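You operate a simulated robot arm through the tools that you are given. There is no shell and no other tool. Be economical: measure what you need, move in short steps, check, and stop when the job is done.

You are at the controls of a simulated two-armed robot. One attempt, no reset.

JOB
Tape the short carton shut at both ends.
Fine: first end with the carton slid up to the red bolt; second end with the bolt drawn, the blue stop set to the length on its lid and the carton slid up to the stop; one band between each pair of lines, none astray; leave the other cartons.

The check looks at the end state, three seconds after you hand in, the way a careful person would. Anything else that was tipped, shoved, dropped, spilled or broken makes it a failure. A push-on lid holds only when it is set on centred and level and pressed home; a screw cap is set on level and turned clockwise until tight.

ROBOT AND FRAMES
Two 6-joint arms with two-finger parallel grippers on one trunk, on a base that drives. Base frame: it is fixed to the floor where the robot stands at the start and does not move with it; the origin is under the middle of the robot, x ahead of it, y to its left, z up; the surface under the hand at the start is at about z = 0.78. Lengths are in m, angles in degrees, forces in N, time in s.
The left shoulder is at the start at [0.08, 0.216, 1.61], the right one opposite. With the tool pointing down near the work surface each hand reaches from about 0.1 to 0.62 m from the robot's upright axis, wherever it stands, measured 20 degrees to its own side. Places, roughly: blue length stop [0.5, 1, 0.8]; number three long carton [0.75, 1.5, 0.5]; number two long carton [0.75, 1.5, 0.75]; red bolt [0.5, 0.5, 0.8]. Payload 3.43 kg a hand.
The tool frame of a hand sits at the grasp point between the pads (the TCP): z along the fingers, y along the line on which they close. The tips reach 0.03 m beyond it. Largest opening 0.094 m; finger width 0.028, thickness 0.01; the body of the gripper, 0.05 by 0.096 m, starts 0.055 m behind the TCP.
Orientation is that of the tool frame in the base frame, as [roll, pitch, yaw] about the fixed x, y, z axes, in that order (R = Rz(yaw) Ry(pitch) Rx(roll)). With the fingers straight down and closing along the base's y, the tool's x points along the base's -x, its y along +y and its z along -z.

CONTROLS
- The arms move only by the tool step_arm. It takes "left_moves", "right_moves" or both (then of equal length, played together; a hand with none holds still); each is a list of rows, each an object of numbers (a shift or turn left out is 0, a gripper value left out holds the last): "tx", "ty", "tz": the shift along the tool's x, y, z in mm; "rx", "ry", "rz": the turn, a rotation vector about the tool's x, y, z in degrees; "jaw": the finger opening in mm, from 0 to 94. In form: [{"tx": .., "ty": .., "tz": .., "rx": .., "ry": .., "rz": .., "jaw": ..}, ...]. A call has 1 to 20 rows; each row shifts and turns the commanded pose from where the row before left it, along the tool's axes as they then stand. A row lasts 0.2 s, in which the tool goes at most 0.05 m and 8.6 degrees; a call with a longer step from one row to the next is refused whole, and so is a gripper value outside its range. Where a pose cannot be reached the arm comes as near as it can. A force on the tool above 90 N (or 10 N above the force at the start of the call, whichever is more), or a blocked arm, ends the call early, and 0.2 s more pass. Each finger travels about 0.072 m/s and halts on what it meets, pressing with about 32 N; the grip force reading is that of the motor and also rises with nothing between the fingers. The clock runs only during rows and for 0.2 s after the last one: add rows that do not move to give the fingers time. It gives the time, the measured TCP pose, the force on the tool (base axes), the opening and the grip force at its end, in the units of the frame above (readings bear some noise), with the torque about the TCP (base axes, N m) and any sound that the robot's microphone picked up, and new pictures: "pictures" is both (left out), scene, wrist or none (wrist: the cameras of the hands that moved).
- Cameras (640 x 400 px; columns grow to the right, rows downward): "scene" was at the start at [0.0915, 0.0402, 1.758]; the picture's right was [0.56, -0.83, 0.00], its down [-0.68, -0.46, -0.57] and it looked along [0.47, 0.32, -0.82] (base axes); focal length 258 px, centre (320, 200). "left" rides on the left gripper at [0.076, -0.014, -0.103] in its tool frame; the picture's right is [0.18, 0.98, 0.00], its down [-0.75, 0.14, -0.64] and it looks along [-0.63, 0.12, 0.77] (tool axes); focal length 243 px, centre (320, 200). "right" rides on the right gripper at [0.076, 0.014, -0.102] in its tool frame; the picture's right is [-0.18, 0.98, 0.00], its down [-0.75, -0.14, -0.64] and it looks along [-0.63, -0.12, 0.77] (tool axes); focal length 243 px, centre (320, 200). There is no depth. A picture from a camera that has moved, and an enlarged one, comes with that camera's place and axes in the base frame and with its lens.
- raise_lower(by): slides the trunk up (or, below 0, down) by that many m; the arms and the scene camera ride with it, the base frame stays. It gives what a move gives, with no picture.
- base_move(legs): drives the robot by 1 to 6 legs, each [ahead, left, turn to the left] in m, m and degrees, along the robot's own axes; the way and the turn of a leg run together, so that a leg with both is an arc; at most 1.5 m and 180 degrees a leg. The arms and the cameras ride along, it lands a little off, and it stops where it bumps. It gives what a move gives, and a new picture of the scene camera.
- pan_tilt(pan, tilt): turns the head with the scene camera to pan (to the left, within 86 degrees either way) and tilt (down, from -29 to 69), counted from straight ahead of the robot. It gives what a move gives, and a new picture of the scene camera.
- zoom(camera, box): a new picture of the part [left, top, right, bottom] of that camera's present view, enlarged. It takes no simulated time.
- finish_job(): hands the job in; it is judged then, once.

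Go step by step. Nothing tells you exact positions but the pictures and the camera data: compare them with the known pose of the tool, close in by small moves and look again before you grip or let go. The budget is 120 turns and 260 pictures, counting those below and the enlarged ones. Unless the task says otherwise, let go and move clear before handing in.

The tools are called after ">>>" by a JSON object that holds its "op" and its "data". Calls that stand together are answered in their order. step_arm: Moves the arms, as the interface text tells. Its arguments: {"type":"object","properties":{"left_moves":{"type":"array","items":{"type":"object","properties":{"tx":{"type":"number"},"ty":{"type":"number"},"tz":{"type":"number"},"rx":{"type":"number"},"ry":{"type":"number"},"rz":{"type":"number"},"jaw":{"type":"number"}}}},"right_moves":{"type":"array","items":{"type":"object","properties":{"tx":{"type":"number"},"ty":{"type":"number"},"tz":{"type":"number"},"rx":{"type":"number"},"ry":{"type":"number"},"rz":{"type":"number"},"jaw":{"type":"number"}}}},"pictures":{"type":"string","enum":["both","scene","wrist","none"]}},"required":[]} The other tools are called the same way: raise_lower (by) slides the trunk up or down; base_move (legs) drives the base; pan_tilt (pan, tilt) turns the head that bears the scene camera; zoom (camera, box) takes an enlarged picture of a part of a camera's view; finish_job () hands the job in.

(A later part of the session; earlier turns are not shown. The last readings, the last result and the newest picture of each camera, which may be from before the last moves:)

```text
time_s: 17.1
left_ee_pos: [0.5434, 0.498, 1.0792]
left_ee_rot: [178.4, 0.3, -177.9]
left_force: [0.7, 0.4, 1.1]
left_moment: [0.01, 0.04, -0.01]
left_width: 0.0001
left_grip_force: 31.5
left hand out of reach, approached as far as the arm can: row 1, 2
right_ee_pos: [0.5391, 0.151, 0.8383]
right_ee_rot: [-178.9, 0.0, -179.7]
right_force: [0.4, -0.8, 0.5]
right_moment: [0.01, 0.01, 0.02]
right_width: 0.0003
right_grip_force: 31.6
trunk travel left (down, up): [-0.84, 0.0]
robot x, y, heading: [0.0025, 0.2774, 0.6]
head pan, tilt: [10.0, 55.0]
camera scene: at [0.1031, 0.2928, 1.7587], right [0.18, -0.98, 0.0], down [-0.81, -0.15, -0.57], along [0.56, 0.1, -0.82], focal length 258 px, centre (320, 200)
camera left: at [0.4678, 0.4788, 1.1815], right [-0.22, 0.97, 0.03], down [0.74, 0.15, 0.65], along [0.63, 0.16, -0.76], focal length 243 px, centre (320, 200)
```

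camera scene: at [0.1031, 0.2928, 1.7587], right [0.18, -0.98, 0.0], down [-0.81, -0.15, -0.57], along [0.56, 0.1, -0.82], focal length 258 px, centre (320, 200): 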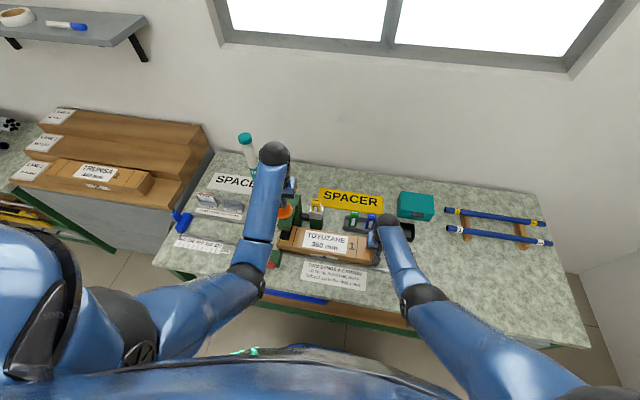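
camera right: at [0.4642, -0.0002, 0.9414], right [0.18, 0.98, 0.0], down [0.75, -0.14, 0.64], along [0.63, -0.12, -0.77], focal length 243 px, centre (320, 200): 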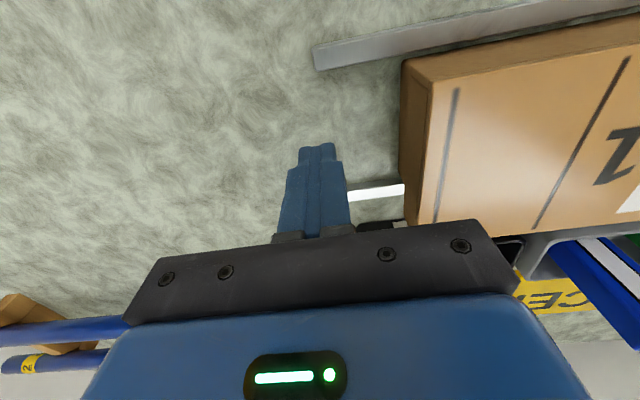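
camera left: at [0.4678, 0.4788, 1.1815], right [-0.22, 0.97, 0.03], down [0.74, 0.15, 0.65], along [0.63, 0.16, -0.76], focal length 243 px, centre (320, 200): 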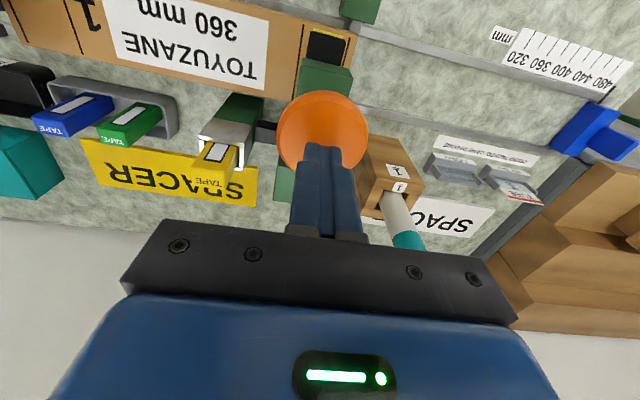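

The fingertips are over the knob, about 10 mm behind its centre. I'll correct that and press down.

>>> {"op": "step_arm", "data": {"left_moves": [{"tx": 10, "tz": 8}, {"tz": 8}, {"tz": 8}, {"tz": 8}], "pictures": "wrist"}}

>>> {"op": "zoom", "data": {"camera": "scene", "box": [250, 190, 330, 280]}}

```text
time_s: 18.1
left_ee_pos: [0.532, 0.4973, 1.0481]
left_ee_rot: [178.4, 0.3, -177.8]
left_force: [0.2, 1.7, 3.2]
left_moment: [0.02, 0.05, -0.03]
left_width: 0.0
left_grip_force: 31.8
right_ee_pos: [0.5395, 0.1521, 0.8391]
right_ee_rot: [-179.0, 0.0, -179.9]
right_force: [0.3, -0.7, -0.1]
right_moment: [0.0, 0.0, -0.01]
right_width: 0.0
right_grip_force: 32.3
trunk travel left (down, up): [-0.84, 0.0]
robot x, y, heading: [-0.0003, 0.2815, 0.2]
head pan, tilt: [10.0, 55.0]
camera left: at [0.4566, 0.4782, 1.1497], right [-0.22, 0.97, 0.03], down [0.75, 0.15, 0.65], along [0.63, 0.16, -0.76], focal length 243 px, centre (320, 200)
```

left: 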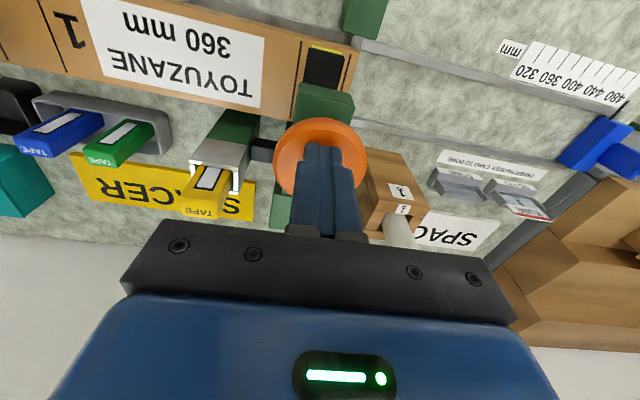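

```text
4.44 times, centred on (290, 235) of scene
camera zoom: at [0.1026, 0.293, 1.7588], right [0.18, -0.98, 0.0], down [-0.81, -0.15, -0.57], along [0.56, 0.1, -0.82], focal length 1144 px, centre (453, 44)
```

zoom: 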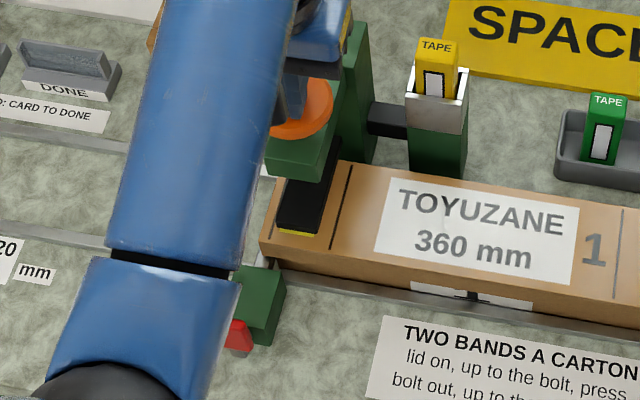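

Contact with the knob is starting. I'll reseat the carton lightly with the right hand, then press further.

>>> {"op": "step_arm", "data": {"left_moves": [{}, {}, {"tz": 6}, {"tz": 6}, {"tz": 6}, {"tz": 6}], "right_moves": [{"ty": 2}, {"ty": 1}, {}, {}, {}, {}], "pictures": "none"}}

>>> {"op": "zoom", "data": {"camera": "scene", "box": [250, 190, 330, 280]}}

```text
time_s: 19.6
left_ee_pos: [0.531, 0.4956, 1.0249]
left_ee_rot: [178.2, 0.3, -177.9]
left_force: [-0.3, -0.4, 6.1]
left_moment: [-0.08, 0.06, 0.0]
left_width: 0.0001
left_grip_force: 31.8
right_ee_pos: [0.5389, 0.1529, 0.839]
right_ee_rot: [-179.0, 0.0, -179.8]
right_force: [1.4, -14.1, 0.7]
right_moment: [0.08, -0.04, -0.04]
right_width: 0.0
right_grip_force: 31.6
trunk travel left (down, up): [-0.84, 0.0]
robot x, y, heading: [-0.0002, 0.2809, 0.5]
head pan, tilt: [10.0, 55.0]
```

```text
4.44 times, centred on (290, 235) of scene
camera zoom: at [0.102, 0.2892, 1.7588], right [0.18, -0.98, 0.0], down [-0.81, -0.15, -0.57], along [0.56, 0.11, -0.82], focal length 1144 px, centre (453, 44)
```

zoom: 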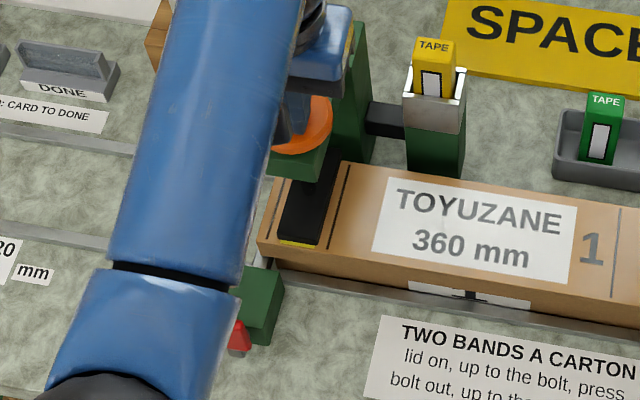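

The head is coming down on a soft spring. I'll keep pressing until it goes firm.

>>> {"op": "step_arm", "data": {"left_moves": [{"tz": 4}, {"tz": 4}, {"tz": 4}, {"tz": 3}], "pictures": "none"}}

>>> {"op": "zoom", "data": {"camera": "scene", "box": [265, 210, 325, 260]}}

```text
time_s: 20.6
left_ee_pos: [0.5314, 0.494, 1.018]
left_ee_rot: [178.2, 1.3, -177.8]
left_force: [-4.0, 1.7, 63.1]
left_moment: [-0.12, 0.88, -0.51]
left_width: 0.0
left_grip_force: 32.1
right_ee_pos: [0.5351, 0.1527, 0.8422]
right_ee_rot: [-179.1, 0.2, -179.6]
right_force: [2.4, -9.2, -4.7]
right_moment: [-0.03, 0.04, -0.13]
right_width: 0.0
right_grip_force: 32.0
trunk travel left (down, up): [-0.84, 0.0]
robot x, y, heading: [-0.0001, 0.2796, 0.5]
head pan, tilt: [10.0, 55.0]
heard: click
```

```text
8.00 times, centred on (295, 235) of scene
camera zoom: at [0.093, 0.2872, 1.7601], right [0.18, -0.98, 0.0], down [-0.8, -0.15, -0.58], along [0.57, 0.11, -0.82], focal length 2060 px, centre (520, -80)
```

zoom: 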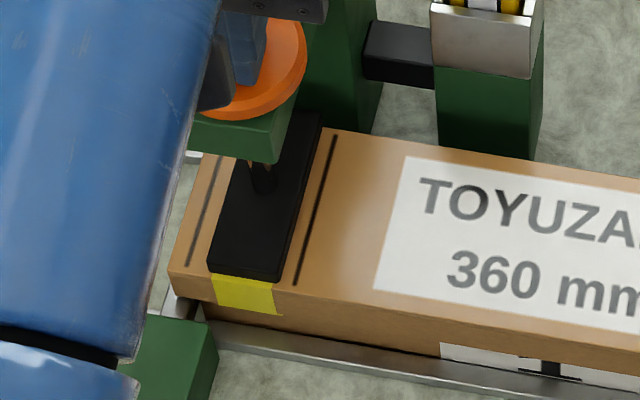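

There was a click, and a yellow band now lies between the lines. I'll release the knob upward and back the right hand off a little.

>>> {"op": "step_arm", "data": {"left_moves": [{"tz": -15}, {"tz": -15}, {"tz": -15}, {"tz": -15}], "right_moves": [{"ty": -2}, {}, {"ty": -10}, {"ty": -10}], "pictures": "none"}}

>>> {"op": "zoom", "data": {"camera": "scene", "box": [250, 190, 410, 290]}}

```text
time_s: 21.6
left_ee_pos: [0.5327, 0.4955, 1.0697]
left_ee_rot: [178.4, 0.1, -177.7]
left_force: [0.7, -0.8, -0.1]
left_moment: [0.0, 0.03, -0.02]
left_width: 0.0001
left_grip_force: 31.9
right_ee_pos: [0.5404, 0.1328, 0.8398]
right_ee_rot: [-179.0, 0.0, -179.7]
right_force: [1.0, -0.3, 0.2]
right_moment: [-0.03, 0.04, -0.01]
right_width: 0.0
right_grip_force: 31.6
trunk travel left (down, up): [-0.84, 0.0]
robot x, y, heading: [0.0004, 0.2746, 0.9]
head pan, tilt: [10.0, 55.0]
```

```text
4.00 times, centred on (330, 240) of scene
camera zoom: at [0.1042, 0.2924, 1.7585], right [0.18, -0.98, 0.0], down [-0.81, -0.15, -0.57], along [0.56, 0.1, -0.82], focal length 1030 px, centre (280, 40)
```

zoom: 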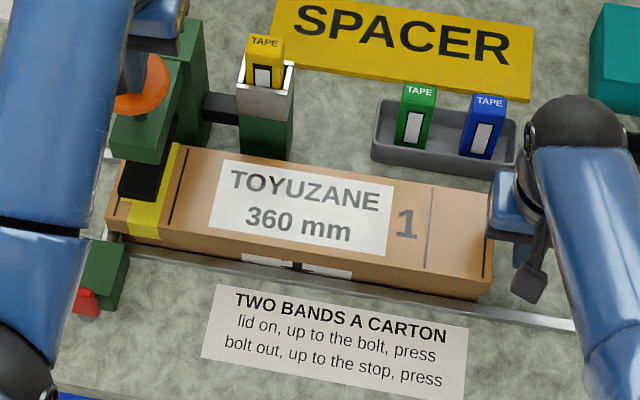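

The first band is good and the head is back up. I'll lift the right hand clear, and move the left hand off the knob and back to look at the bolt.

>>> {"op": "step_arm", "data": {"left_moves": [{"ty": 35}, {"ty": 35}, {"tx": 45}, {"tx": 45}, {"tx": 45}, {"tx": 40, "rx": -1.6}], "right_moves": [{"tz": -45}, {"tz": -45}, {"tz": -45}, {"tz": -45}, {"ty": -20}, {"ty": -20}], "pictures": "both"}}

>>> {"op": "zoom", "data": {"camera": "left", "box": [200, 0, 440, 150]}}

```text
time_s: 22.9
left_ee_pos: [0.3558, 0.5617, 1.0456]
left_ee_rot: [176.7, 0.3, -177.8]
left_force: [-0.8, -0.8, -0.4]
left_moment: [0.03, 0.01, 0.03]
left_width: 0.0
left_grip_force: 32.0
left hand out of reach, approached as far as the arm can: row 3, 4, 5
right_ee_pos: [0.5372, 0.094, 1.0198]
right_ee_rot: [-179.1, 0.0, -179.7]
right_force: [0.6, 0.4, -0.3]
right_moment: [0.0, 0.0, 0.03]
right_width: 0.0
right_grip_force: 32.0
trunk travel left (down, up): [-0.84, 0.0]
robot x, y, heading: [-0.0019, 0.2808, 0.5]
head pan, tilt: [10.0, 55.0]
camera scene: at [0.101, 0.2912, 1.7589], right [0.18, -0.98, 0.0], down [-0.8, -0.15, -0.57], along [0.56, 0.1, -0.82], focal length 258 px, centre (320, 200)
camera right: at [0.4602, 0.1107, 1.1217], right [0.18, 0.98, -0.02], down [0.75, -0.13, 0.64], along [0.63, -0.13, -0.76], focal length 243 px, centre (320, 200)
camera left: at [0.2818, 0.5393, 1.1473], right [-0.22, 0.97, 0.06], down [0.75, 0.13, 0.65], along [0.63, 0.19, -0.76], focal length 243 px, centre (320, 200)
```

scene: 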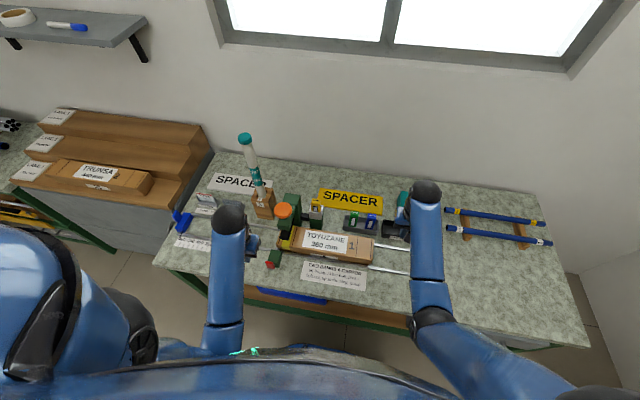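
right: 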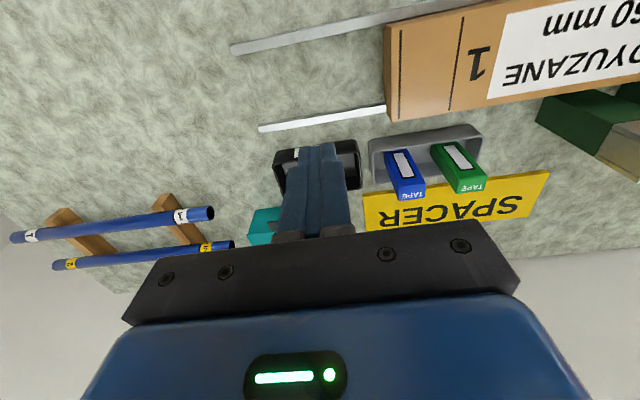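
left: 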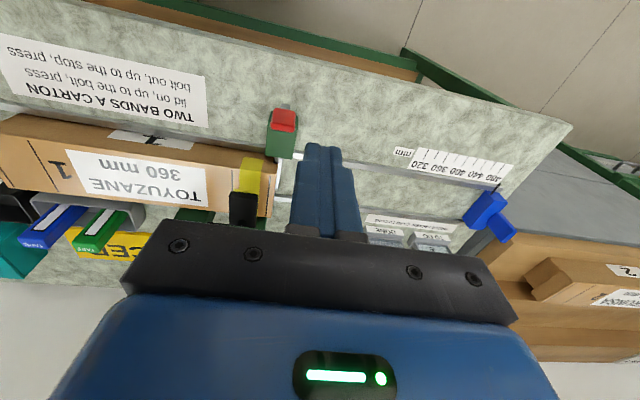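

```text
2.67 times, centred on (320, 75) of left
camera zoom: at [0.2818, 0.5393, 1.1473], right [-0.22, 0.97, 0.06], down [0.75, 0.13, 0.65], along [0.63, 0.19, -0.76], focal length 647 px, centre (320, 533)
```

zoom: 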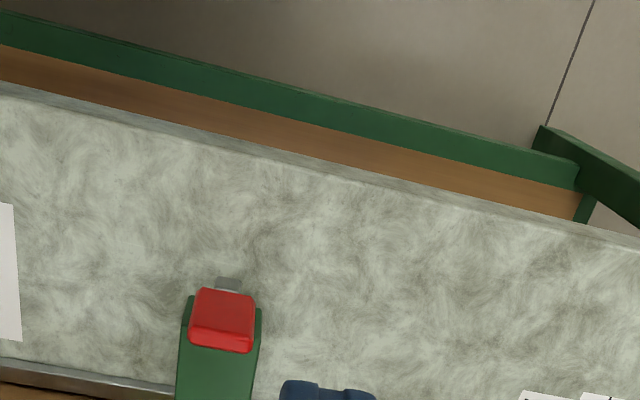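

The fin sits at about (0.415, 0.54), top z ≈ 0.86, standing proud of its green block. I'll square the left hand and open it above the fin.

>>> {"op": "step_arm", "data": {"left_moves": [{"jaw": 94, "rx": 3.3}, {"rz": 2.2}, {"tx": -30, "ty": -12, "tz": 20}, {"tx": -30, "ty": -11, "tz": 40}, {"tz": 40}], "pictures": "both"}}

```text
refused: row 4 steps farther than a row can; nothing moved
```

>>> {"op": "step_arm", "data": {"left_moves": [{"jaw": 94, "rx": 3.3}, {"rz": 2.2}, {"tx": -30, "ty": -12, "tz": 20}, {"tx": -30, "ty": -11, "tz": 20}, {"tz": 30}, {"tz": 30}], "pictures": "both"}}

>>> {"op": "zoom", "data": {"camera": "scene", "box": [230, 220, 310, 290]}}

```text
time_s: 24.4
left_ee_pos: [0.4217, 0.5379, 0.9445]
left_ee_rot: [-179.9, 0.4, 179.9]
left_force: [-0.6, -0.1, 0.6]
left_moment: [0.03, 0.0, -0.01]
left_width: 0.094
left_grip_force: 0.1
right_ee_pos: [0.5365, 0.0953, 1.0196]
right_ee_rot: [-179.0, 0.0, -179.8]
right_force: [0.4, 0.3, 0.2]
right_moment: [0.01, -0.05, -0.01]
right_width: 0.0
right_grip_force: 31.5
trunk travel left (down, up): [-0.84, 0.0]
robot x, y, heading: [-0.0007, 0.2761, 0.4]
head pan, tilt: [10.0, 55.0]
camera scene: at [0.1015, 0.2929, 1.7589], right [0.18, -0.98, 0.0], down [-0.81, -0.15, -0.57], along [0.56, 0.1, -0.82], focal length 258 px, centre (320, 200)
camera left: at [0.3459, 0.5254, 1.0471], right [-0.18, 0.98, 0.0], down [0.75, 0.14, 0.65], along [0.63, 0.12, -0.76], focal length 243 px, centre (320, 200)
```

scene: 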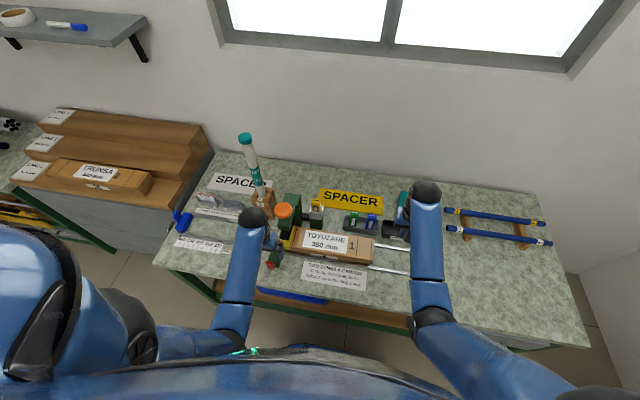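
left: 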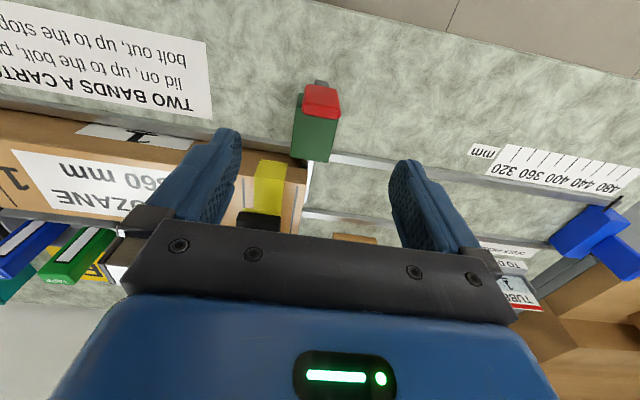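

```text
5.71 times, centred on (270, 255) of scene
camera zoom: at [0.1015, 0.2929, 1.7589], right [0.18, -0.98, 0.0], down [-0.81, -0.15, -0.57], along [0.56, 0.1, -0.82], focal length 1471 px, centre (606, -114)
```

zoom: 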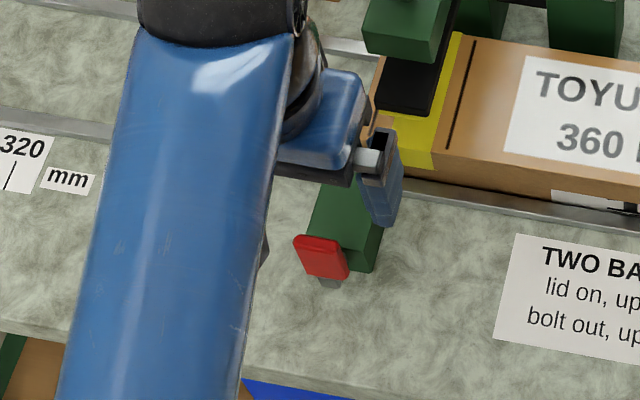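

The fin is centred between the fingers. I'll shift back 8 mm, descend beside its upper part and look before closing.

>>> {"op": "step_arm", "data": {"left_moves": [{"tx": 8, "ty": 2, "tz": 30}, {"tz": 30}, {"tz": 16}], "pictures": "wrist"}}

>>> {"op": "zoom", "data": {"camera": "scene", "box": [240, 230, 310, 290]}}

```text
time_s: 25.1
left_ee_pos: [0.4159, 0.54, 0.8689]
left_ee_rot: [-179.9, 0.2, 180.0]
left_force: [0.4, 1.0, 0.2]
left_moment: [0.01, -0.01, 0.02]
left_width: 0.0939
left_grip_force: 0.0
right_ee_pos: [0.5389, 0.095, 1.0185]
right_ee_rot: [-179.1, -0.2, -179.8]
right_force: [-0.4, 0.1, -0.3]
right_moment: [-0.01, -0.02, 0.02]
right_width: 0.0
right_grip_force: 32.3
trunk travel left (down, up): [-0.84, 0.0]
robot x, y, heading: [-0.0014, 0.2776, 0.2]
head pan, tilt: [10.0, 55.0]
camera left: at [0.3391, 0.5273, 0.9706], right [-0.18, 0.98, 0.0], down [0.75, 0.14, 0.65], along [0.63, 0.12, -0.76], focal length 243 px, centre (320, 200)
```

left: 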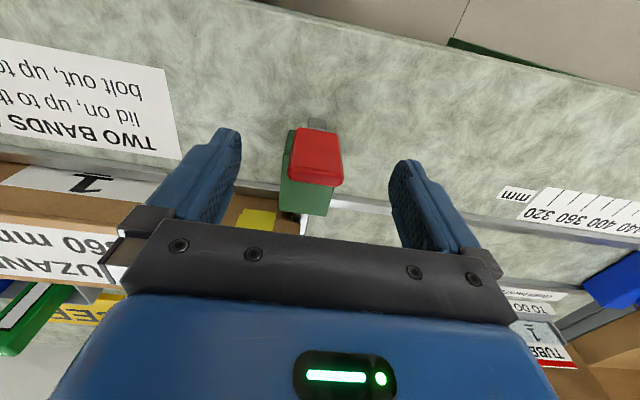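

```text
6.67 times, centred on (275, 260) of scene
camera zoom: at [0.1035, 0.2927, 1.7587], right [0.18, -0.98, 0.0], down [-0.81, -0.15, -0.57], along [0.56, 0.1, -0.82], focal length 1717 px, centre (620, -200)
```

zoom: 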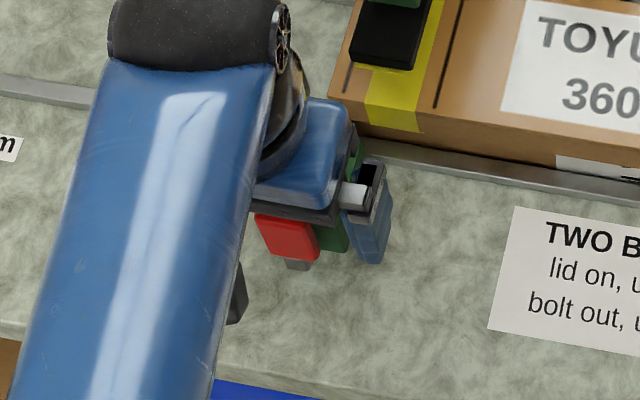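

Fin top is at z ≈ 0.867 and the fingers flank it. I'll close on it.

>>> {"op": "step_arm", "data": {"left_moves": [{"jaw": 20}, {"jaw": 20}, {"jaw": 20}, {"jaw": 20}], "pictures": "wrist"}}

```text
time_s: 26.1
left_ee_pos: [0.4139, 0.5377, 0.8686]
left_ee_rot: [-179.9, 0.1, 179.9]
left_force: [-3.1, -17.7, -6.7]
left_moment: [0.4, -0.42, 0.28]
left_width: 0.0299
left_grip_force: 45.1
right_ee_pos: [0.5366, 0.0914, 1.0187]
right_ee_rot: [-179.2, -0.1, -179.9]
right_force: [0.0, 0.0, -0.4]
right_moment: [-0.02, -0.02, 0.01]
right_width: 0.0003
right_grip_force: 31.7
trunk travel left (down, up): [-0.84, 0.0]
robot x, y, heading: [0.0016, 0.2793, 0.6]
head pan, tilt: [10.0, 55.0]
camera left: at [0.3381, 0.5242, 0.971], right [-0.18, 0.98, 0.0], down [0.75, 0.14, 0.64], along [0.63, 0.12, -0.77], focal length 243 px, centre (320, 200)
```

left: 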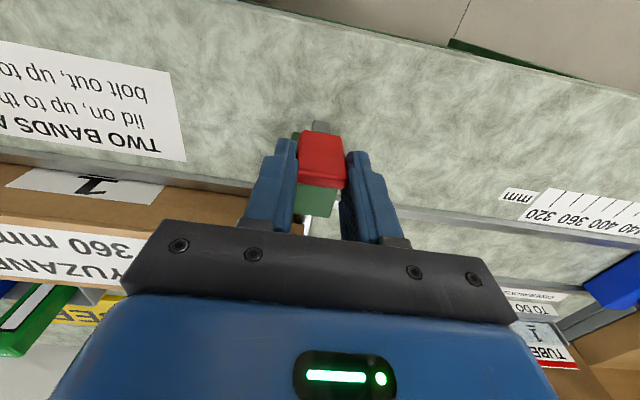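

Gripped at 30 mm. Now I'll pull the bolt straight toward the robot.

>>> {"op": "step_arm", "data": {"left_moves": [{"tx": 12}, {"tx": 12}, {"tx": 12}, {"tx": 12}], "pictures": "wrist"}}

>>> {"op": "zoom", "data": {"camera": "scene", "box": [230, 210, 330, 300]}}

```text
time_s: 27.1
left_ee_pos: [0.3647, 0.5369, 0.8694]
left_ee_rot: [-180.0, 0.2, 179.9]
left_force: [2.0, -17.6, -3.3]
left_moment: [-0.51, 1.05, 0.07]
left_width: 0.03
left_grip_force: 44.7
right_ee_pos: [0.5369, 0.0933, 1.0184]
right_ee_rot: [-179.2, -0.1, -179.8]
right_force: [0.3, -0.2, 0.1]
right_moment: [-0.04, -0.01, 0.03]
right_width: 0.0
right_grip_force: 32.3
trunk travel left (down, up): [-0.84, 0.0]
robot x, y, heading: [-0.002, 0.2819, 0.4]
head pan, tilt: [10.0, 55.0]
camera left: at [0.2895, 0.5239, 0.9709], right [-0.18, 0.98, 0.0], down [0.75, 0.14, 0.64], along [0.63, 0.12, -0.76], focal length 243 px, centre (320, 200)
```

left: 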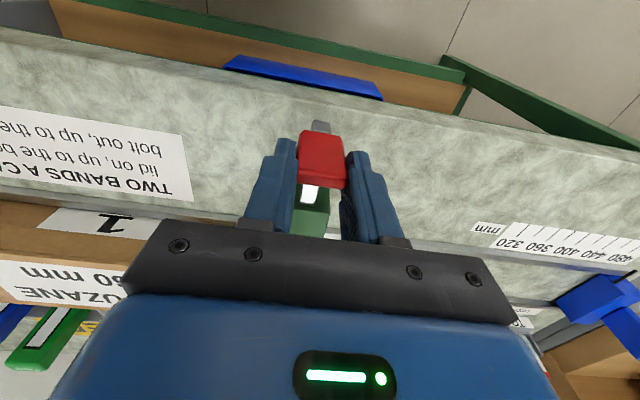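

```text
4.44 times, centred on (280, 255) of scene
camera zoom: at [0.1036, 0.2893, 1.7587], right [0.18, -0.98, 0.0], down [-0.81, -0.15, -0.57], along [0.56, 0.11, -0.82], focal length 1144 px, centre (498, -44)
```

zoom: 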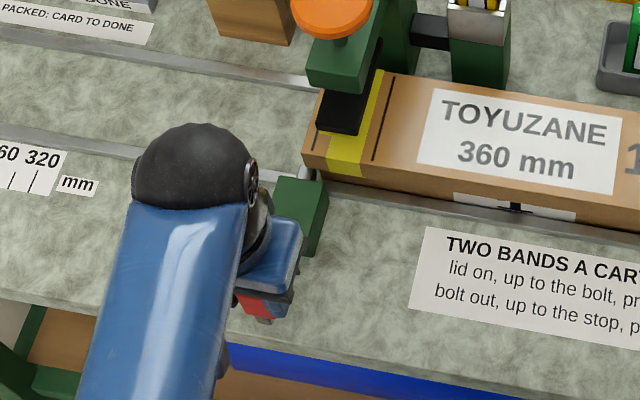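

The bolt moves with the hand. I'll keep pulling to the end of its travel.

>>> {"op": "step_arm", "data": {"left_moves": [{"tx": 8}, {"tx": 8}, {"tx": 8}, {"tx": 6}], "pictures": "wrist"}}

>>> {"op": "zoom", "data": {"camera": "scene", "box": [240, 200, 330, 270]}}

```text
time_s: 28.1
left_ee_pos: [0.3443, 0.538, 0.8688]
left_ee_rot: [179.9, 0.6, 180.0]
left_force: [32.7, -15.8, 0.4]
left_moment: [-0.59, -0.32, 0.21]
left_width: 0.0296
left_grip_force: 45.0
right_ee_pos: [0.5428, 0.0923, 1.0159]
right_ee_rot: [-179.2, -0.3, -179.8]
right_force: [-0.8, -0.3, 0.1]
right_moment: [-0.02, 0.0, 0.03]
right_width: 0.0001
right_grip_force: 31.9
trunk travel left (down, up): [-0.84, 0.0]
robot x, y, heading: [0.0012, 0.284, 0.5]
head pan, tilt: [10.0, 55.0]
camera left: at [0.2689, 0.5241, 0.9705], right [-0.18, 0.98, 0.0], down [0.75, 0.14, 0.65], along [0.64, 0.12, -0.76], focal length 243 px, centre (320, 200)
```

left: 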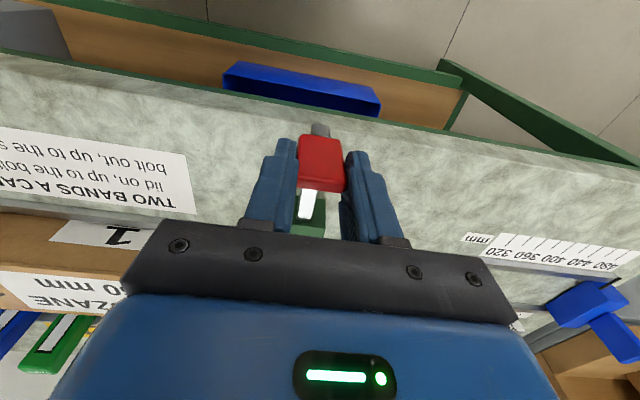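

```text
5.71 times, centred on (285, 235) of scene
camera zoom: at [0.1127, 0.2885, 1.7583], right [0.18, -0.98, 0.0], down [-0.81, -0.15, -0.57], along [0.56, 0.11, -0.82], focal length 1471 px, centre (520, 0)
```

zoom: 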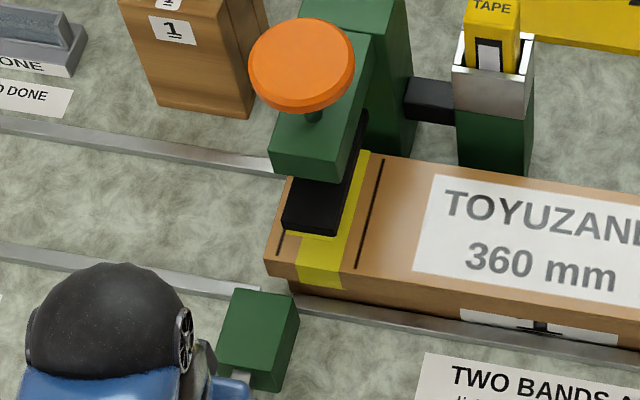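

The bolt hit its end of travel (33 N) and the rod is out of the track. I'll release and lift, and check that the bolt stays put.

>>> {"op": "step_arm", "data": {"left_moves": [{"tx": -4}, {"jaw": 94}, {"jaw": 94}, {"jaw": 94}, {"tz": -40}, {"tz": -40}, {"tz": -40}], "pictures": "wrist"}}

```text
time_s: 29.8
left_ee_pos: [0.3392, 0.5375, 0.9877]
left_ee_rot: [180.0, 0.2, 179.9]
left_force: [0.5, 0.1, -0.3]
left_moment: [-0.03, -0.01, 0.0]
left_width: 0.094
left_grip_force: 0.1
right_ee_pos: [0.538, 0.0945, 1.0195]
right_ee_rot: [-179.1, -0.1, -179.8]
right_force: [0.8, -0.4, -0.1]
right_moment: [0.02, 0.01, 0.02]
right_width: 0.0
right_grip_force: 31.7
trunk travel left (down, up): [-0.84, 0.0]
robot x, y, heading: [-0.0044, 0.2794, 0.3]
head pan, tilt: [10.0, 55.0]
camera left: at [0.2637, 0.5252, 1.0902], right [-0.18, 0.98, 0.0], down [0.75, 0.14, 0.64], along [0.63, 0.12, -0.77], focal length 243 px, centre (320, 200)
```

left: 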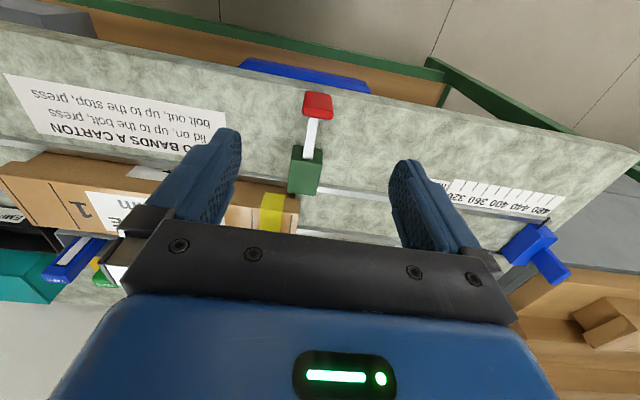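

The bolt is fully drawn. I'll pull the right hand back, then drive left about 0.37 m to work the blue stop.

>>> {"op": "step_arm", "data": {"right_moves": [{"tx": 45}, {"tx": 45}, {"tx": 45}, {"tx": 45}], "left_moves": [{"tz": -20}, {}, {}, {}], "pictures": "none"}}

>>> {"op": "base_move", "data": {"legs": [[0, 0.37, 0]]}}

>>> {"op": "zoom", "data": {"camera": "scene", "box": [170, 160, 330, 260]}}

>>> {"op": "zoom", "data": {"camera": "left", "box": [200, 50, 440, 200]}}

```text
time_s: 30.8
left_ee_pos: [0.3362, 0.5386, 1.0078]
left_ee_rot: [-179.9, 0.3, 179.9]
left_force: [-1.3, -0.7, -0.2]
left_moment: [0.0, 0.0, 0.0]
left_width: 0.0939
left_grip_force: 0.1
right_ee_pos: [0.3583, 0.0973, 1.0204]
right_ee_rot: [-179.0, 0.1, -179.8]
right_force: [-1.0, 0.3, -0.1]
right_moment: [0.01, 0.0, 0.01]
right_width: 0.0
right_grip_force: 32.4
trunk travel left (down, up): [-0.84, 0.0]
robot x, y, heading: [-0.0008, 0.2775, 0.5]
head pan, tilt: [10.0, 55.0]
```

```text
time_s: 33.1
left_ee_pos: [0.3335, 0.8992, 1.0079]
left_ee_rot: [179.9, 0.3, -179.8]
left_force: [-0.6, -1.0, -0.4]
left_moment: [0.02, 0.02, -0.01]
left_width: 0.0939
left_grip_force: 0.2
right_ee_pos: [0.3566, 0.4581, 1.0193]
right_ee_rot: [-179.2, -0.1, -179.5]
right_force: [-0.5, -0.7, -0.1]
right_moment: [0.04, -0.01, 0.03]
right_width: 0.0002
right_grip_force: 31.7
trunk travel left (down, up): [-0.84, 0.0]
robot x, y, heading: [-0.0051, 0.6407, 0.7]
head pan, tilt: [10.0, 55.0]
camera scene: at [0.0987, 0.651, 1.7588], right [0.19, -0.98, 0.0], down [-0.8, -0.15, -0.57], along [0.56, 0.11, -0.82], focal length 258 px, centre (320, 200)
```

scene: 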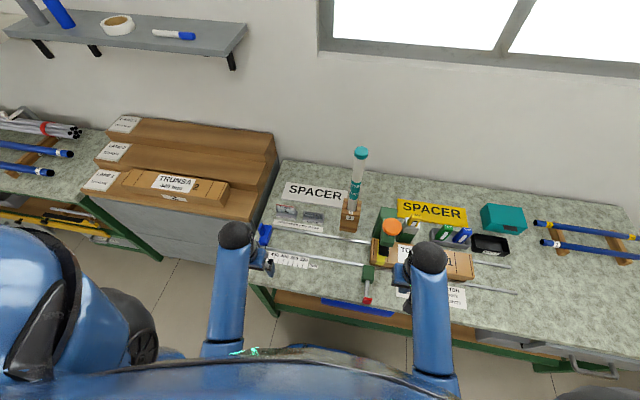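

```text
4.00 times, centred on (250, 210) of scene
camera zoom: at [0.0987, 0.651, 1.7588], right [0.19, -0.98, 0.0], down [-0.8, -0.15, -0.57], along [0.56, 0.11, -0.82], focal length 1030 px, centre (600, 160)
```

zoom: 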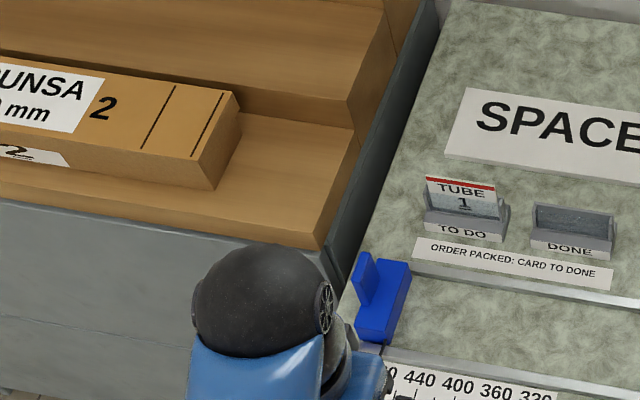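

```text
2.67 times, centred on (320, 125) of left
camera zoom: at [0.258, 0.886, 1.1103], right [-0.19, 0.98, 0.0], down [0.75, 0.14, 0.65], along [0.63, 0.12, -0.76], focal length 647 px, centre (320, 400)
```

zoom: 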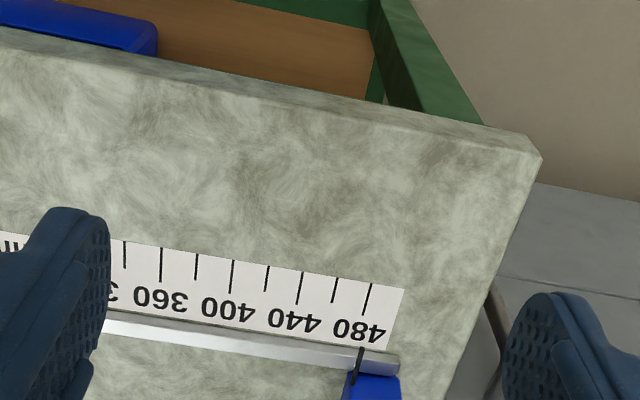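

The stop's pointer now reads about 480. I'll bring the left hand over it to see its shape.

>>> {"op": "step_arm", "data": {"left_moves": [{"tx": -40, "ty": 20}, {"tx": -40, "ty": 20}, {"tx": -30, "ty": 15}], "pictures": "both"}}

>>> {"op": "zoom", "data": {"camera": "left", "box": [200, 50, 440, 200]}}

```text
time_s: 33.9
left_ee_pos: [0.4446, 0.9577, 1.009]
left_ee_rot: [-179.9, 0.2, -179.8]
left_force: [-0.5, -0.2, -0.2]
left_moment: [0.0, -0.02, 0.01]
left_width: 0.0938
left_grip_force: 0.0
right_ee_pos: [0.3576, 0.462, 1.0209]
right_ee_rot: [-179.0, -0.1, -179.4]
right_force: [0.1, -0.7, -0.2]
right_moment: [0.01, -0.02, -0.01]
right_width: 0.0
right_grip_force: 31.8
trunk travel left (down, up): [-0.84, 0.0]
robot x, y, heading: [-0.0015, 0.6414, 0.9]
head pan, tilt: [10.0, 55.0]
camera scene: at [0.0997, 0.6557, 1.7587], right [0.19, -0.98, 0.0], down [-0.81, -0.15, -0.57], along [0.56, 0.11, -0.82], focal length 258 px, centre (320, 200)
camera left: at [0.3681, 0.9448, 1.1104], right [-0.19, 0.98, 0.0], down [0.75, 0.15, 0.64], along [0.63, 0.12, -0.77], focal length 243 px, centre (320, 200)
```

scene: 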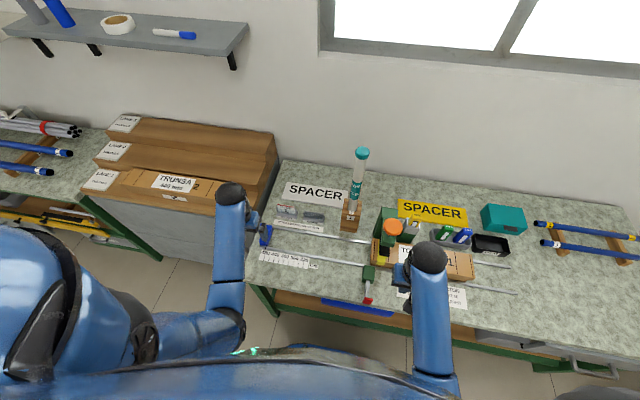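
left: 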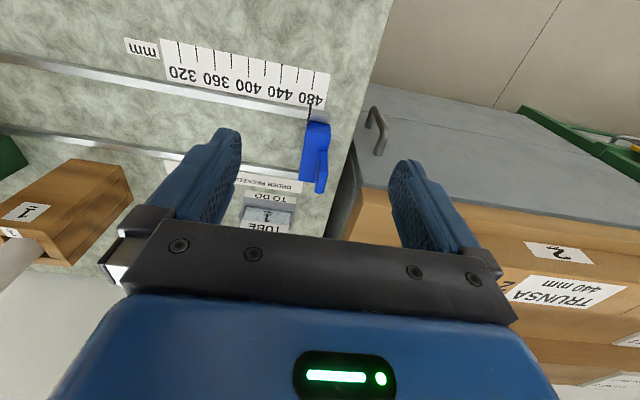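

```text
2.67 times, centred on (320, 125) of left
camera zoom: at [0.3681, 0.9448, 1.1104], right [-0.19, 0.98, 0.0], down [0.75, 0.15, 0.64], along [0.63, 0.12, -0.77], focal length 647 px, centre (320, 400)
```

zoom: 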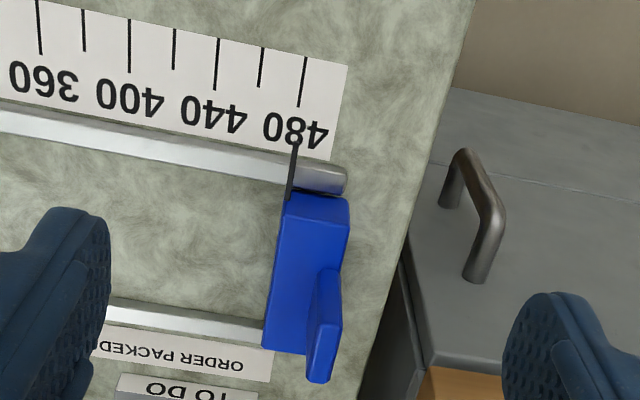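

The stop has an upright fin, thin along y, at about (0.535, 0.98), with its pointer flush with its right face at 480. I'll narrow the jaw and move above the fin.

>>> {"op": "step_arm", "data": {"left_moves": [{"tx": -40, "ty": 10, "jaw": 50}, {"tx": -44, "ty": 11}, {"tz": 35}, {"tz": 35}], "pictures": "wrist"}}

>>> {"op": "zoom", "data": {"camera": "left", "box": [240, 80, 400, 200]}}

>>> {"op": "zoom", "data": {"camera": "scene", "box": [210, 200, 310, 270]}}

```text
time_s: 34.9
left_ee_pos: [0.5278, 0.9774, 0.9379]
left_ee_rot: [-179.9, 0.3, -179.8]
left_force: [-0.4, 1.0, 0.4]
left_moment: [-0.02, 0.02, 0.01]
left_width: 0.05
left_grip_force: 0.1
right_ee_pos: [0.354, 0.461, 1.0202]
right_ee_rot: [-179.0, 0.0, -179.5]
right_force: [-0.4, -0.3, -0.8]
right_moment: [0.01, -0.01, -0.03]
right_width: 0.0
right_grip_force: 31.9
trunk travel left (down, up): [-0.84, 0.0]
robot x, y, heading: [-0.0033, 0.6415, 0.9]
head pan, tilt: [10.0, 55.0]
camera left: at [0.4518, 0.9637, 1.0398], right [-0.19, 0.98, 0.0], down [0.75, 0.15, 0.65], along [0.63, 0.12, -0.76], focal length 243 px, centre (320, 200)
```

left: 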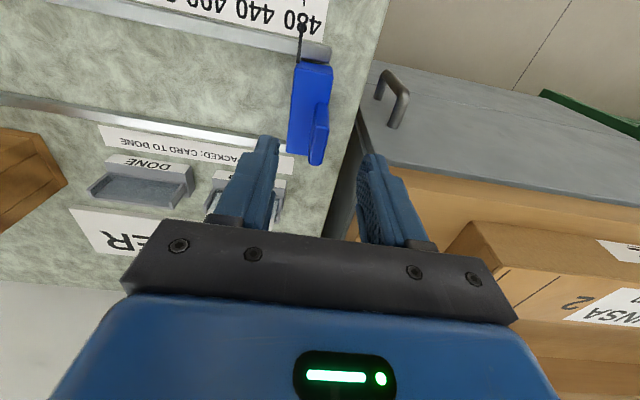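

```text
3.33 times, centred on (320, 140) of left
camera zoom: at [0.4518, 0.9637, 1.0398], right [-0.19, 0.98, 0.0], down [0.75, 0.15, 0.65], along [0.63, 0.12, -0.76], focal length 809 px, centre (320, 400)
```

zoom: 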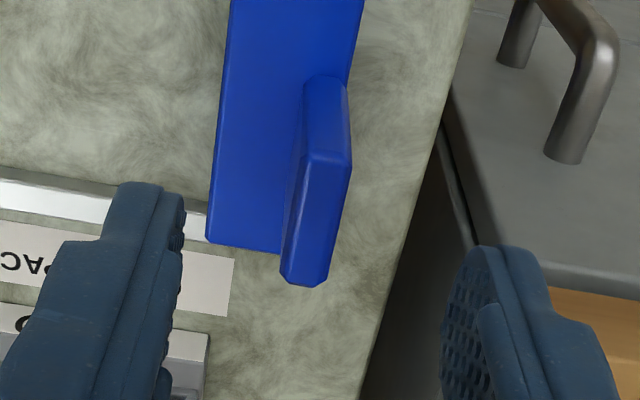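

```text
5.71 times, centred on (260, 235) of scene
camera zoom: at [0.0968, 0.6553, 1.7589], right [0.19, -0.98, 0.0], down [-0.8, -0.15, -0.57], along [0.56, 0.11, -0.82], focal length 1471 px, centre (663, 0)
```

zoom: 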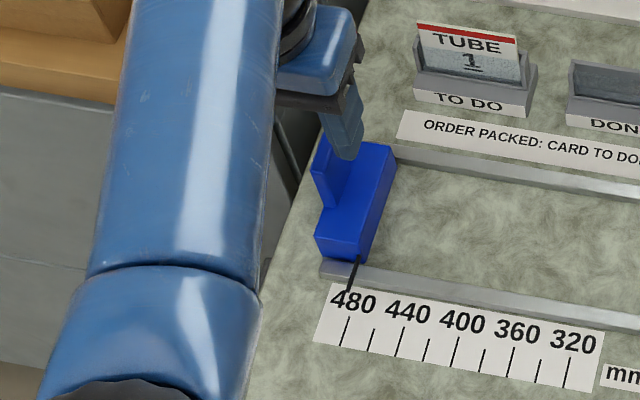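

The fin spans x 0.523–0.557 at y ≈ 0.979, top z ≈ 0.865. I'll descend astride it and close.

>>> {"op": "step_arm", "data": {"left_moves": [{"tx": -13, "ty": 2, "tz": 30}, {"tz": 25}, {"tz": 14}, {}], "pictures": "wrist"}}

>>> {"op": "zoom", "data": {"camera": "left", "box": [240, 80, 400, 200]}}

```text
time_s: 35.9
left_ee_pos: [0.5427, 0.9801, 0.8693]
left_ee_rot: [-179.9, 0.2, -179.6]
left_force: [-1.1, 0.8, -0.1]
left_moment: [-0.01, 0.01, 0.0]
left_width: 0.0498
left_grip_force: 0.1
right_ee_pos: [0.3565, 0.4605, 1.0199]
right_ee_rot: [-179.0, 0.1, -179.6]
right_force: [0.4, 0.4, 0.0]
right_moment: [0.0, 0.03, 0.01]
right_width: 0.0001
right_grip_force: 31.8
trunk travel left (down, up): [-0.84, 0.0]
robot x, y, heading: [-0.0051, 0.6418, 0.9]
head pan, tilt: [10.0, 55.0]
camera left: at [0.4674, 0.9662, 0.9708], right [-0.19, 0.98, 0.0], down [0.75, 0.14, 0.65], along [0.63, 0.12, -0.76], focal length 243 px, centre (320, 200)
```

left: 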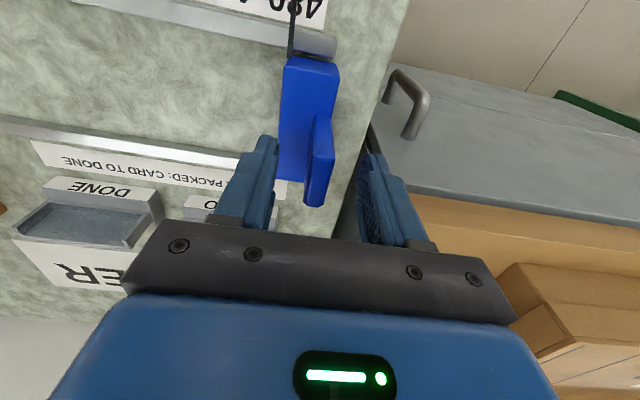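

```text
3.33 times, centred on (320, 140) of left
camera zoom: at [0.4674, 0.9662, 0.9708], right [-0.19, 0.98, 0.0], down [0.75, 0.14, 0.65], along [0.63, 0.12, -0.76], focal length 809 px, centre (320, 400)
```

zoom: 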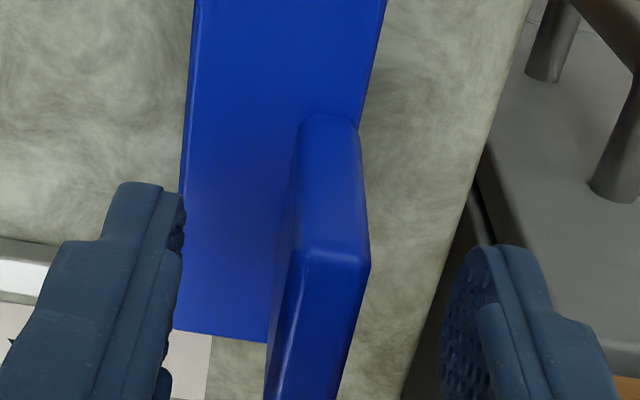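

>>> {"op": "step_arm", "data": {"left_moves": [{"jaw": 30}, {"jaw": 18}, {"jaw": 6}, {"jaw": 4}], "pictures": "wrist"}}

>>> {"op": "zoom", "data": {"camera": "scene", "box": [230, 220, 330, 280]}}

```text
time_s: 36.9
left_ee_pos: [0.5436, 0.9777, 0.8693]
left_ee_rot: [-180.0, 0.3, -179.7]
left_force: [-0.3, -6.4, -0.9]
left_moment: [-0.01, -0.14, -0.58]
left_width: 0.0165
left_grip_force: 45.4
right_ee_pos: [0.3559, 0.4607, 1.02]
right_ee_rot: [-179.1, 0.0, -179.5]
right_force: [0.2, -0.1, 0.2]
right_moment: [-0.02, -0.01, 0.02]
right_width: 0.0
right_grip_force: 32.2
trunk travel left (down, up): [-0.84, 0.0]
robot x, y, heading: [-0.0028, 0.6411, 0.7]
head pan, tilt: [10.0, 55.0]
camera left: at [0.467, 0.9648, 0.971], right [-0.19, 0.98, 0.0], down [0.75, 0.14, 0.64], along [0.63, 0.12, -0.76], focal length 243 px, centre (320, 200)
```

left: 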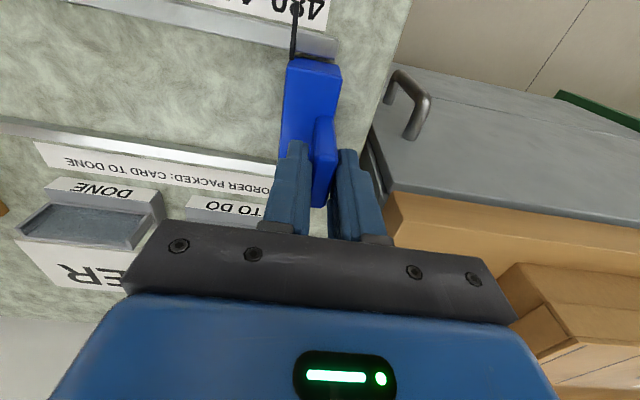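

```text
6.40 times, centred on (280, 250) of scene
camera zoom: at [0.0988, 0.6538, 1.7587], right [0.19, -0.98, 0.0], down [-0.8, -0.15, -0.57], along [0.56, 0.11, -0.82], focal length 1648 px, centre (576, -120)
```

zoom: 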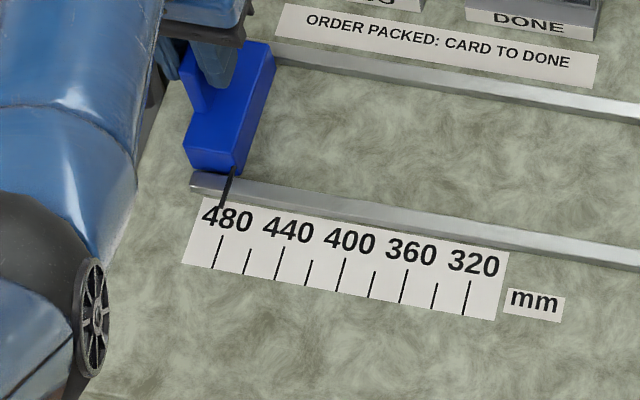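

The fin is gripped. I'll slide the stop right by 100 mm first.

>>> {"op": "step_arm", "data": {"left_moves": [{"ty": -10}, {"ty": -20}, {"ty": -20}, {"ty": -20}, {"ty": -20}, {"ty": -10}], "pictures": "none"}}

>>> {"op": "zoom", "data": {"camera": "scene", "box": [230, 220, 330, 280]}}

>>> {"op": "zoom", "data": {"camera": "left", "box": [200, 0, 400, 130]}}

```text
time_s: 38.3
left_ee_pos: [0.5424, 0.8809, 0.8685]
left_ee_rot: [-179.9, 0.1, -179.8]
left_force: [3.5, 2.7, -14.0]
left_moment: [0.06, -1.14, -0.58]
left_width: 0.0165
left_grip_force: 44.9
right_ee_pos: [0.3577, 0.4616, 1.0202]
right_ee_rot: [-179.1, -0.2, -179.5]
right_force: [0.0, 0.6, 0.8]
right_moment: [0.01, 0.0, -0.02]
right_width: 0.0
right_grip_force: 31.7
trunk travel left (down, up): [-0.84, 0.0]
robot x, y, heading: [-0.0046, 0.6424, 0.9]
head pan, tilt: [10.0, 55.0]
```

```text
6.40 times, centred on (280, 250) of scene
camera zoom: at [0.1016, 0.6563, 1.7585], right [0.19, -0.98, 0.0], down [-0.81, -0.15, -0.57], along [0.56, 0.11, -0.82], focal length 1648 px, centre (576, -120)
```

zoom: 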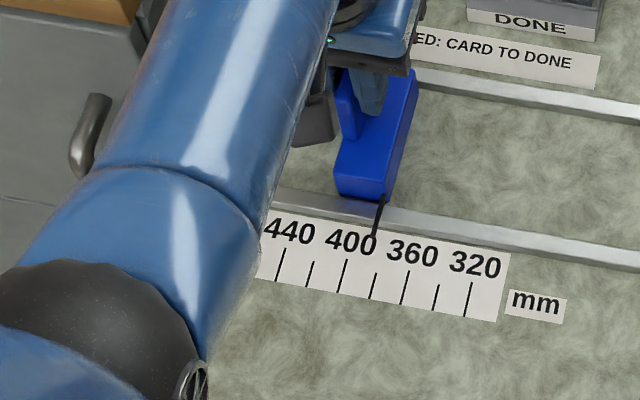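

```text
3.08 times, centred on (300, 65) of left
camera zoom: at [0.4671, 0.8675, 0.9712], right [-0.19, 0.98, 0.0], down [0.75, 0.15, 0.64], along [0.63, 0.12, -0.77], focal length 746 px, centre (382, 615)
```

zoom: 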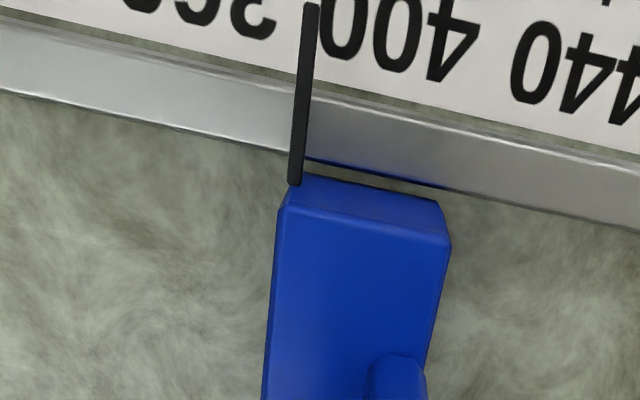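

The scale is true to size and the stop now reads about 382. I'll move another 20 mm and read it closely.

>>> {"op": "step_arm", "data": {"left_moves": [{"ty": -10}, {"ty": -10}, {}], "pictures": "none"}}

>>> {"op": "zoom", "data": {"camera": "scene", "box": [270, 235, 320, 275]}}

>>> {"op": "zoom", "data": {"camera": "left", "box": [220, 0, 370, 100]}}

```text
time_s: 39.1
left_ee_pos: [0.5406, 0.8603, 0.8682]
left_ee_rot: [-179.8, 0.1, -179.9]
left_force: [4.0, 1.9, -10.5]
left_moment: [0.11, -0.24, -0.52]
left_width: 0.0165
left_grip_force: 44.7
right_ee_pos: [0.3566, 0.4619, 1.0187]
right_ee_rot: [-179.0, -0.1, -179.4]
right_force: [0.1, 0.4, -0.1]
right_moment: [-0.04, 0.04, 0.0]
right_width: 0.0
right_grip_force: 32.4
trunk travel left (down, up): [-0.84, 0.0]
robot x, y, heading: [-0.0034, 0.6391, 1.1]
head pan, tilt: [10.0, 55.0]
```

```text
10.00 times, centred on (295, 255) of scene
camera zoom: at [0.1012, 0.6567, 1.7586], right [0.19, -0.98, 0.0], down [-0.81, -0.15, -0.57], along [0.56, 0.11, -0.82], focal length 2575 px, centre (570, -350)
```

zoom: 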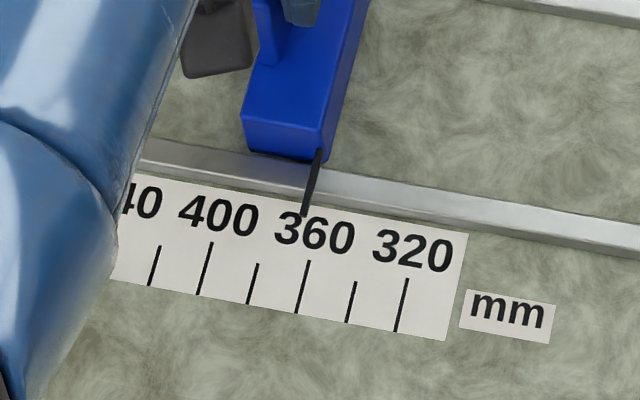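

```text
4.00 times, centred on (295, 50) of left
camera zoom: at [0.4671, 0.8471, 0.9713], right [-0.19, 0.98, 0.0], down [0.75, 0.15, 0.64], along [0.63, 0.12, -0.77], focal length 970 px, centre (420, 800)
```

zoom: 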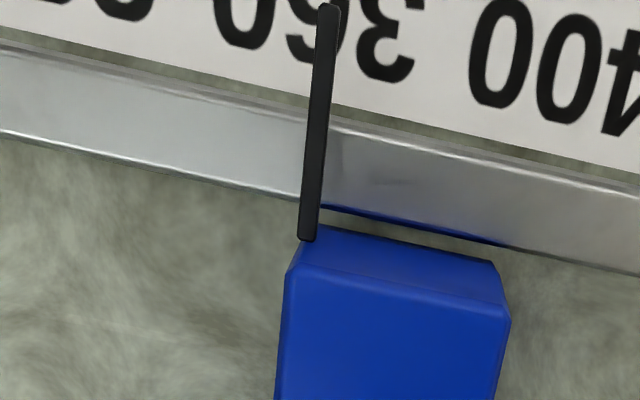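

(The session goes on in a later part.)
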